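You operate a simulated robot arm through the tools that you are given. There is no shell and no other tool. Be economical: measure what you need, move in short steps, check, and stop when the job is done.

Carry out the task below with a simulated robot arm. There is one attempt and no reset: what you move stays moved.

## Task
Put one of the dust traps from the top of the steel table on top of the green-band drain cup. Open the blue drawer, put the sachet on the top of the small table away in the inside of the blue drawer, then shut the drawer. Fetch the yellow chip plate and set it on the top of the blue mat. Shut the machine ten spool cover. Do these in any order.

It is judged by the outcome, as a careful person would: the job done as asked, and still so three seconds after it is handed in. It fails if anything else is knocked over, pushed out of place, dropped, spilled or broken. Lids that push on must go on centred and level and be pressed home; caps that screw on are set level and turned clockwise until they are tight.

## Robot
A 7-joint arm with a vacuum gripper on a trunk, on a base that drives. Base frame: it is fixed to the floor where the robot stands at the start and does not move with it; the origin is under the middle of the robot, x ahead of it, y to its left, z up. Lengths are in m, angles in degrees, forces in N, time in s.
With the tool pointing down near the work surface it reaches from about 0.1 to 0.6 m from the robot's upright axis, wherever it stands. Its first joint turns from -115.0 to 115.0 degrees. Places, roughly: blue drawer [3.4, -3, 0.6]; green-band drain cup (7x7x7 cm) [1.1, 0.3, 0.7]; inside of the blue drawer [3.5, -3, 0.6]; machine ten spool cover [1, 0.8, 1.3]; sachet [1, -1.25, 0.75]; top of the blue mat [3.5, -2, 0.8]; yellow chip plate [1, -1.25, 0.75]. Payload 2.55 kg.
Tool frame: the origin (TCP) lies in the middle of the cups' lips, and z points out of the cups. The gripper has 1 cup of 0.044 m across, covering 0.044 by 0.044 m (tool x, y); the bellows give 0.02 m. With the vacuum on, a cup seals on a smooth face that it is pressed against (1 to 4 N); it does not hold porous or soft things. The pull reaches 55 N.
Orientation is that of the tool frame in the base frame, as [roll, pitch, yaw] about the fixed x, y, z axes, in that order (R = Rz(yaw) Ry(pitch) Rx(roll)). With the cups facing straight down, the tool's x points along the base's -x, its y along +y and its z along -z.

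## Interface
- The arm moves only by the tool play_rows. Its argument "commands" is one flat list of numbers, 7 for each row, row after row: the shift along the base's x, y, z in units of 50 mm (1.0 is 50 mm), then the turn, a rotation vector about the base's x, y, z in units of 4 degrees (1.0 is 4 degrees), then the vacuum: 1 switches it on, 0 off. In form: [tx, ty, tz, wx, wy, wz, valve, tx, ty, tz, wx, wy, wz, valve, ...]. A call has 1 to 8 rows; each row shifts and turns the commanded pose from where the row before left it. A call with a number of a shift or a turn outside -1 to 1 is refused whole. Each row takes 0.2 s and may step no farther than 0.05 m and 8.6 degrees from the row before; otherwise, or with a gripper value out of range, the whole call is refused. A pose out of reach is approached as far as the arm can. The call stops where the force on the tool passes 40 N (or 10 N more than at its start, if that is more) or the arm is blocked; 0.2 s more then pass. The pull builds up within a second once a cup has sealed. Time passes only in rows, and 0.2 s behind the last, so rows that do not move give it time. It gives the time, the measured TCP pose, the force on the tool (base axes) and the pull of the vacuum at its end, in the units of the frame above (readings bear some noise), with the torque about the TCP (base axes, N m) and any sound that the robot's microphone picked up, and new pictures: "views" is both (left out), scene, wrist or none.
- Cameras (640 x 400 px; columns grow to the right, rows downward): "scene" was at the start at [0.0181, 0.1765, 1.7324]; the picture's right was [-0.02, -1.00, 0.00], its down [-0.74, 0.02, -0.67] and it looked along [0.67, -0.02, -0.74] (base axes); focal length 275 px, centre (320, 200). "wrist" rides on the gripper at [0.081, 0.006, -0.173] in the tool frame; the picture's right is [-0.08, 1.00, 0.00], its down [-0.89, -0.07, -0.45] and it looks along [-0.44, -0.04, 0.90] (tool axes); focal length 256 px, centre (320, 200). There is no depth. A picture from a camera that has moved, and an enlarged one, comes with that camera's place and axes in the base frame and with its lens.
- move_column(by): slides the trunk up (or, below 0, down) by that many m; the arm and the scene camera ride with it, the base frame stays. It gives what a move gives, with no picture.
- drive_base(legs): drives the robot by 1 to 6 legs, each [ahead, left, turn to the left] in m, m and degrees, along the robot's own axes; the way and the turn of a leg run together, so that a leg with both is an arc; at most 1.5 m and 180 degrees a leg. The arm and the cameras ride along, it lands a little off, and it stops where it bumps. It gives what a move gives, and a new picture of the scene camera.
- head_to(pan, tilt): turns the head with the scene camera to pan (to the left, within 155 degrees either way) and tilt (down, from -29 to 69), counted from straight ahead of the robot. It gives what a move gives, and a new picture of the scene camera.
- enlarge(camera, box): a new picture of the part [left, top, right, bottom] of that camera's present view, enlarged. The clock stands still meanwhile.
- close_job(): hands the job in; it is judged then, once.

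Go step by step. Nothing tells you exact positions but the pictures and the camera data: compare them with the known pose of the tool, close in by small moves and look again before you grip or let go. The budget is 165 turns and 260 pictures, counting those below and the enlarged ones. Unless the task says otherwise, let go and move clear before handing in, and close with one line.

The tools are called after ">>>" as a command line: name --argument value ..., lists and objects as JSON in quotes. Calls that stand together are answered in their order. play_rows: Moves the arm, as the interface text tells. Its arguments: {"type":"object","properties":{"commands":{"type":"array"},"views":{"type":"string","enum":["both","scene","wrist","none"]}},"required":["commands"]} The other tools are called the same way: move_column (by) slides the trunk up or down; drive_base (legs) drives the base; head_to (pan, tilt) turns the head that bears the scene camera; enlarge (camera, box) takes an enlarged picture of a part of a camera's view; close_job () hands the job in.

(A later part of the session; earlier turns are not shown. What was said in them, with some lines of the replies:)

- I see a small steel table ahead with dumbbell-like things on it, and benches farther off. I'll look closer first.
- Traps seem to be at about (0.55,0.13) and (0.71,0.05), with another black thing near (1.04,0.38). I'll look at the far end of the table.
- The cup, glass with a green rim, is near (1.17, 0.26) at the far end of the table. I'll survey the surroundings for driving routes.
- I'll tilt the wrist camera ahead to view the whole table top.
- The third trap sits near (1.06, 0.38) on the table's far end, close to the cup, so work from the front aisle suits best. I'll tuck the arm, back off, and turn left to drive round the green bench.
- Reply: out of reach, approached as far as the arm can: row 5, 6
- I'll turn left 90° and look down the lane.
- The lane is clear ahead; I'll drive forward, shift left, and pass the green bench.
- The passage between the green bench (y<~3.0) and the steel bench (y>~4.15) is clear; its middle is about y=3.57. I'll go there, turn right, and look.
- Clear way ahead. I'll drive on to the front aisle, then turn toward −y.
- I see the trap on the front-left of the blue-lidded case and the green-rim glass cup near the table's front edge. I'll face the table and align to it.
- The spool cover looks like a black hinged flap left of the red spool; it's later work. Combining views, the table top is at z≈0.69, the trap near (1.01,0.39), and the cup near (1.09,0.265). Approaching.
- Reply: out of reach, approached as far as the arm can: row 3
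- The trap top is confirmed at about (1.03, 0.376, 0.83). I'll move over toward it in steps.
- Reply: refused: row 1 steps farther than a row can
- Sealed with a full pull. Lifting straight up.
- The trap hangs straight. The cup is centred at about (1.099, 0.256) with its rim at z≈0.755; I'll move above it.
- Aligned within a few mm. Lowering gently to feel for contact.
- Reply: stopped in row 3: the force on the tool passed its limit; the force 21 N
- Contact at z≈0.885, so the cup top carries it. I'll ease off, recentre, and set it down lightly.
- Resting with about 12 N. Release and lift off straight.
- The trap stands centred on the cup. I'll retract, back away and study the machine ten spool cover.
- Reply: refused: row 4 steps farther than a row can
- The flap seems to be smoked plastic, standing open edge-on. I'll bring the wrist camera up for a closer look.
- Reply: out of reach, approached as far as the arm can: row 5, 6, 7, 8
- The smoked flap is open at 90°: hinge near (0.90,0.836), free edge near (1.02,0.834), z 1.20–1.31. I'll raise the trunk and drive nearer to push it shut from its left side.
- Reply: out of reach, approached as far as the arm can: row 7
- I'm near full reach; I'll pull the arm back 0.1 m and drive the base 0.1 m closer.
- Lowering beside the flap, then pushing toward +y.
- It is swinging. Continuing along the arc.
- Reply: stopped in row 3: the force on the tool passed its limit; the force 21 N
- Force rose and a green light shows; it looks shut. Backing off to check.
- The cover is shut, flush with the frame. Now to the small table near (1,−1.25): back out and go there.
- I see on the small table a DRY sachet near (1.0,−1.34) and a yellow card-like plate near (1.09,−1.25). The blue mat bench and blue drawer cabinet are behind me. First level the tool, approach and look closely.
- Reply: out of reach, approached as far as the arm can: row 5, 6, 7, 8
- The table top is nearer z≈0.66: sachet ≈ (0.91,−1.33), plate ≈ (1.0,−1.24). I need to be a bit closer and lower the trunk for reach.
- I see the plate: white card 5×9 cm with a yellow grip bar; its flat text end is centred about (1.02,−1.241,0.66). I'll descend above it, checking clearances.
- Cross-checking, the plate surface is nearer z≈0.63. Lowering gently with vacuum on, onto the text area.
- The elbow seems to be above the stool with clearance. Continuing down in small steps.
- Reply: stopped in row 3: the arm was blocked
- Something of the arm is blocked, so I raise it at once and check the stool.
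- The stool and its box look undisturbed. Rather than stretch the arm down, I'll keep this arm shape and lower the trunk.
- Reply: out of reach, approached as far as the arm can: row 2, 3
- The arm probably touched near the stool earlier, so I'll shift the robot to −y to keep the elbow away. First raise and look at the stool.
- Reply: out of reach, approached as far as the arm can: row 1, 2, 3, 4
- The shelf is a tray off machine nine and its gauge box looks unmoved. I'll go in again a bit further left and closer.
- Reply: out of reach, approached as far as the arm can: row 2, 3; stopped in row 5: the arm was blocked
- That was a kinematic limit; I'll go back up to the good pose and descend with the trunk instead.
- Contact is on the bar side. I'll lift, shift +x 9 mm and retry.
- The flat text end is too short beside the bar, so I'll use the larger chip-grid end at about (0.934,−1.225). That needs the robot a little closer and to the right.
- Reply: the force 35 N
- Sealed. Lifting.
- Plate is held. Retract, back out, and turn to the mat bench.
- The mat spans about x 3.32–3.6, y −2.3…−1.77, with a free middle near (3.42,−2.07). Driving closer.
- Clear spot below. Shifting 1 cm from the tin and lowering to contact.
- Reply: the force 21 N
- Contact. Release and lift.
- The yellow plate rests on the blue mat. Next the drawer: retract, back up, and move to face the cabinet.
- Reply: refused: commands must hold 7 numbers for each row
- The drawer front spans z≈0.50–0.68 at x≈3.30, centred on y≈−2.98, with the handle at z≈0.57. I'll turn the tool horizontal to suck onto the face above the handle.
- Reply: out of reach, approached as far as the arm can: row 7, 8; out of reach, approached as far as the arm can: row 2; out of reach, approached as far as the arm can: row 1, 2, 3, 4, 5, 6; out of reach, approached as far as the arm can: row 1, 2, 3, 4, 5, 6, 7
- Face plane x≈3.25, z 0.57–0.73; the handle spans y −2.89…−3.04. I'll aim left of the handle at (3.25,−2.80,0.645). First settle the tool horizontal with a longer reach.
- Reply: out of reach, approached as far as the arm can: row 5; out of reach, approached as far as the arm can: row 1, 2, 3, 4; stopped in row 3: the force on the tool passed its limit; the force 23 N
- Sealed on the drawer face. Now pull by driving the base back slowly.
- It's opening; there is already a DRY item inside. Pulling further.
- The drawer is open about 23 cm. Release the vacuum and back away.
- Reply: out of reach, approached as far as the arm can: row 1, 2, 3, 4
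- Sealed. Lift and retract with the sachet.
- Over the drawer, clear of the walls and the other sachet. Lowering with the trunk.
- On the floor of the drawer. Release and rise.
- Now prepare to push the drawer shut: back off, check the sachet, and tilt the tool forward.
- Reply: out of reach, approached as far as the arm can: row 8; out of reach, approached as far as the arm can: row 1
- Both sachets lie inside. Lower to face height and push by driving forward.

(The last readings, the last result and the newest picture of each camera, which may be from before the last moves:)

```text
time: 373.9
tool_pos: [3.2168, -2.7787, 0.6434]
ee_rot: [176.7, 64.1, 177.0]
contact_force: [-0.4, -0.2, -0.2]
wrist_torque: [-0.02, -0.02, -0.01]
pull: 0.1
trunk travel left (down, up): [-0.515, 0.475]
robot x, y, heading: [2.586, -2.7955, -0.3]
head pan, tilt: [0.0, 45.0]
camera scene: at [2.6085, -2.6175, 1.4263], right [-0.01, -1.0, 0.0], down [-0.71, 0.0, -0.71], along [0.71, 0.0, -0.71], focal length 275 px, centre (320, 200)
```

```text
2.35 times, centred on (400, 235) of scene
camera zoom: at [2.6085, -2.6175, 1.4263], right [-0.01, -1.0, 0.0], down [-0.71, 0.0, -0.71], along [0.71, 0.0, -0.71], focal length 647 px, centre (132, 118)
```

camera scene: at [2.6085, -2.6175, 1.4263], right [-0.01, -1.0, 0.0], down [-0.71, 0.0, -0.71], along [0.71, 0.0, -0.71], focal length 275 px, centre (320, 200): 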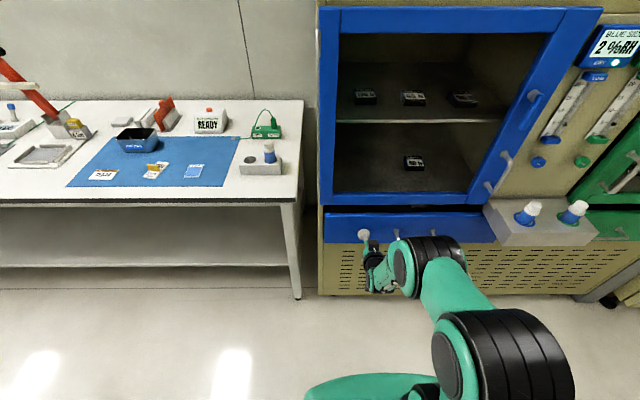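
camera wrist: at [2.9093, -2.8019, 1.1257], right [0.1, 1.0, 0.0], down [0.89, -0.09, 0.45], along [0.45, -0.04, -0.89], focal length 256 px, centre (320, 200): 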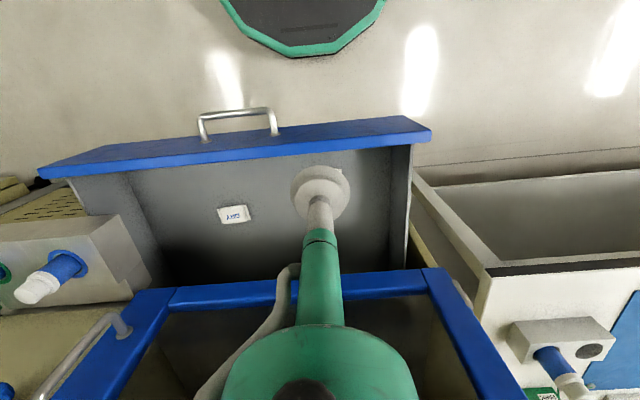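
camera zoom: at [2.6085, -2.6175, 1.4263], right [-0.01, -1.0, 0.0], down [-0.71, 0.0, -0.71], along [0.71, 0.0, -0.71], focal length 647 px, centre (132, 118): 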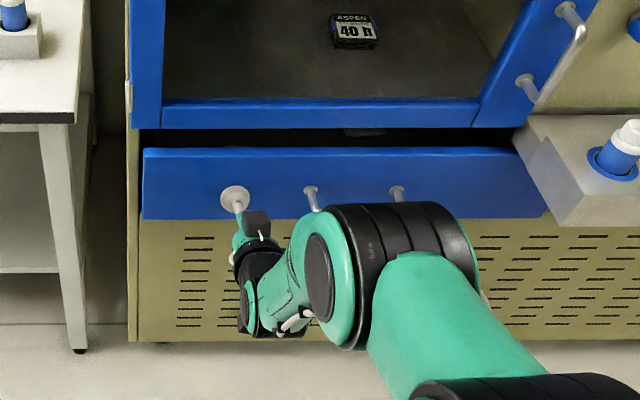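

Nearly shut. Finish with small arm pushes until the force rises.

>>> play_rows --commands '[0.2, 0, 0, 0, 0, 0, 0, 0.2, 0, 0, 0, 0, 0, 0, 0.2, 0, 0, 0, 0, 0, 0, 0.2, 0, 0, 0, 0, 0, 0]' --views "none"

```text
time: 374.9
tool_pos: [3.2426, -2.7788, 0.634]
ee_rot: [177.0, 62.7, 177.4]
contact_force: [-17.1, 0.4, 4.7]
wrist_torque: [0.02, -0.55, -0.02]
pull: 0.0
trunk travel left (down, up): [-0.515, 0.475]
robot x, y, heading: [2.5882, -2.7928, -0.5]
head pan, tilt: [0.0, 45.0]
stopped in row 4: the force on the tool passed its limit (the readings are from after the stop); the commanded pose is now the measured one
```

>>> drive_base --legs '[[-0.25, 0, 0]]'

>>> enlarge --camera "scene" --box '[280, 150, 500, 290]'

```text
time: 376.7
tool_pos: [3.0022, -2.7822, 0.6367]
ee_rot: [176.8, 63.2, 177.0]
contact_force: [0.9, 0.1, 0.3]
wrist_torque: [-0.02, 0.01, 0.01]
pull: 0.1
trunk travel left (down, up): [-0.515, 0.475]
robot x, y, heading: [2.3386, -2.795, -0.8]
head pan, tilt: [0.0, 45.0]
camera scene: at [2.3633, -2.6156, 1.4264], right [-0.01, -1.0, 0.0], down [-0.71, 0.01, -0.71], along [0.71, -0.01, -0.71], focal length 275 px, centre (320, 200)
```

scene: 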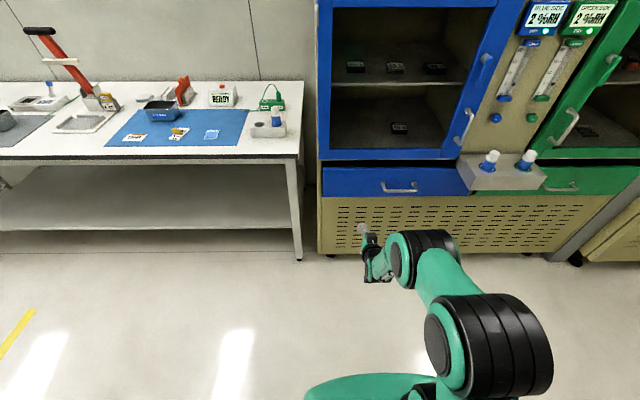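

```text
2.86 times, centred on (390, 220) of scene
camera zoom: at [2.3633, -2.6156, 1.4264], right [-0.01, -1.0, 0.0], down [-0.71, 0.01, -0.71], along [0.71, -0.01, -0.71], focal length 786 px, centre (120, 143)
```

zoom: 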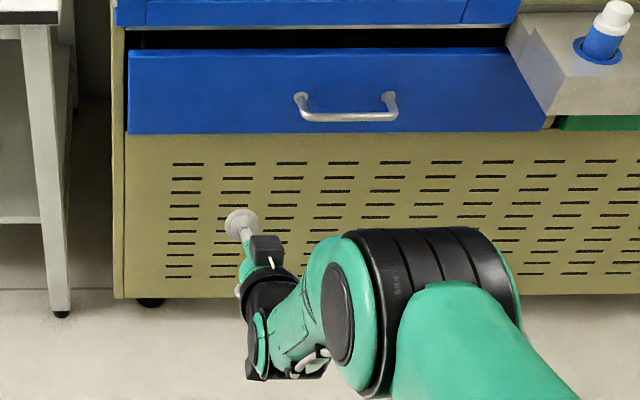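

The drawer is shut flush. A last distant check of the trap and spool cover.

>>> head_to --pan 112 --tilt 8

>>> enlarge --camera "scene" --box '[240, 170, 400, 270]'

```text
time: 378.6
tool_pos: [3.003, -2.7813, 0.6369]
ee_rot: [176.9, 63.2, 176.9]
contact_force: [-0.2, 0.5, 1.0]
wrist_torque: [-0.01, -0.03, -0.03]
pull: 0.0
trunk travel left (down, up): [-0.515, 0.475]
robot x, y, heading: [2.3443, -2.7924, -0.7]
head pan, tilt: [112.0, 8.0]
camera scene: at [2.249, -2.5284, 1.4845], right [0.93, 0.36, 0.0], down [0.05, -0.13, -0.99], along [-0.36, 0.92, -0.14], focal length 275 px, centre (320, 200)
```

scene: 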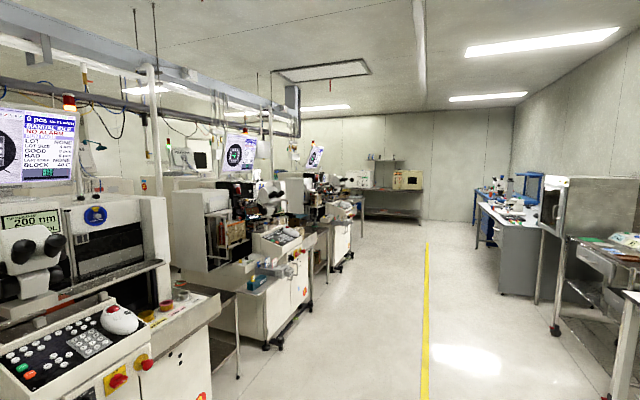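

```text
4.00 times, centred on (320, 220) of scene
camera zoom: at [2.249, -2.5284, 1.4845], right [0.93, 0.36, 0.0], down [0.05, -0.13, -0.99], along [-0.36, 0.92, -0.14], focal length 1101 px, centre (320, 120)
```

zoom: 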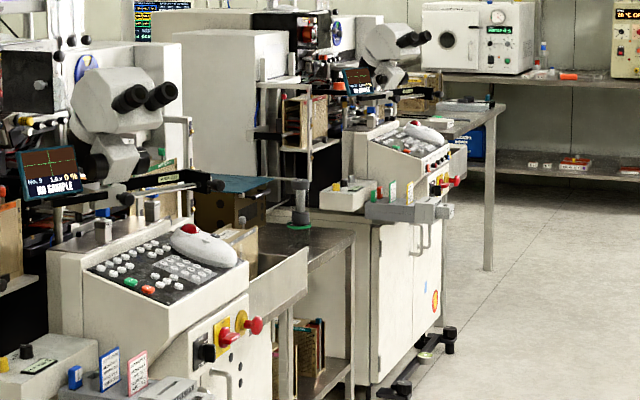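

The trap stands well on the cup, but I see some red near the machine ten spool; looking closer.

>>> enlarge --camera "scene" --box '[300, 170, 335, 195]'

```text
16.00 times, centred on (318, 182) of scene
camera zoom: at [2.249, -2.5284, 1.4845], right [0.93, 0.36, 0.0], down [0.05, -0.13, -0.99], along [-0.36, 0.92, -0.14], focal length 4403 px, centre (360, 480)
```

zoom: 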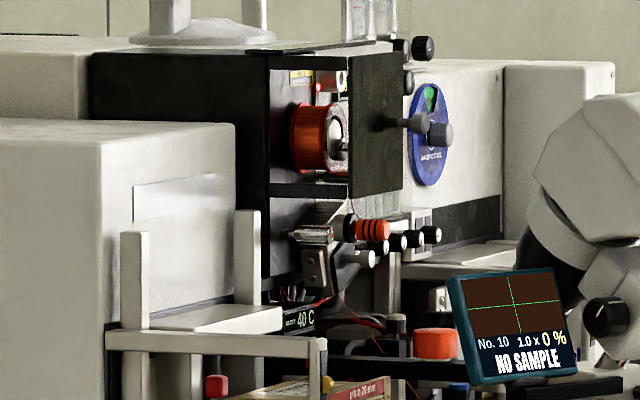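

The cover's panel lies parallel to the machine face, so it is shut; the spool shows only through the frame's open side. Everything is in place and the arm is clear.

>>> close_job

```text
The job is handed in.
```

All four jobs are done and handed in: the dust trap stands on the green-band cup, the sachet is in the shut blue drawer, the yellow chip plate is on the blue mat, and machine ten's spool cover is closed.
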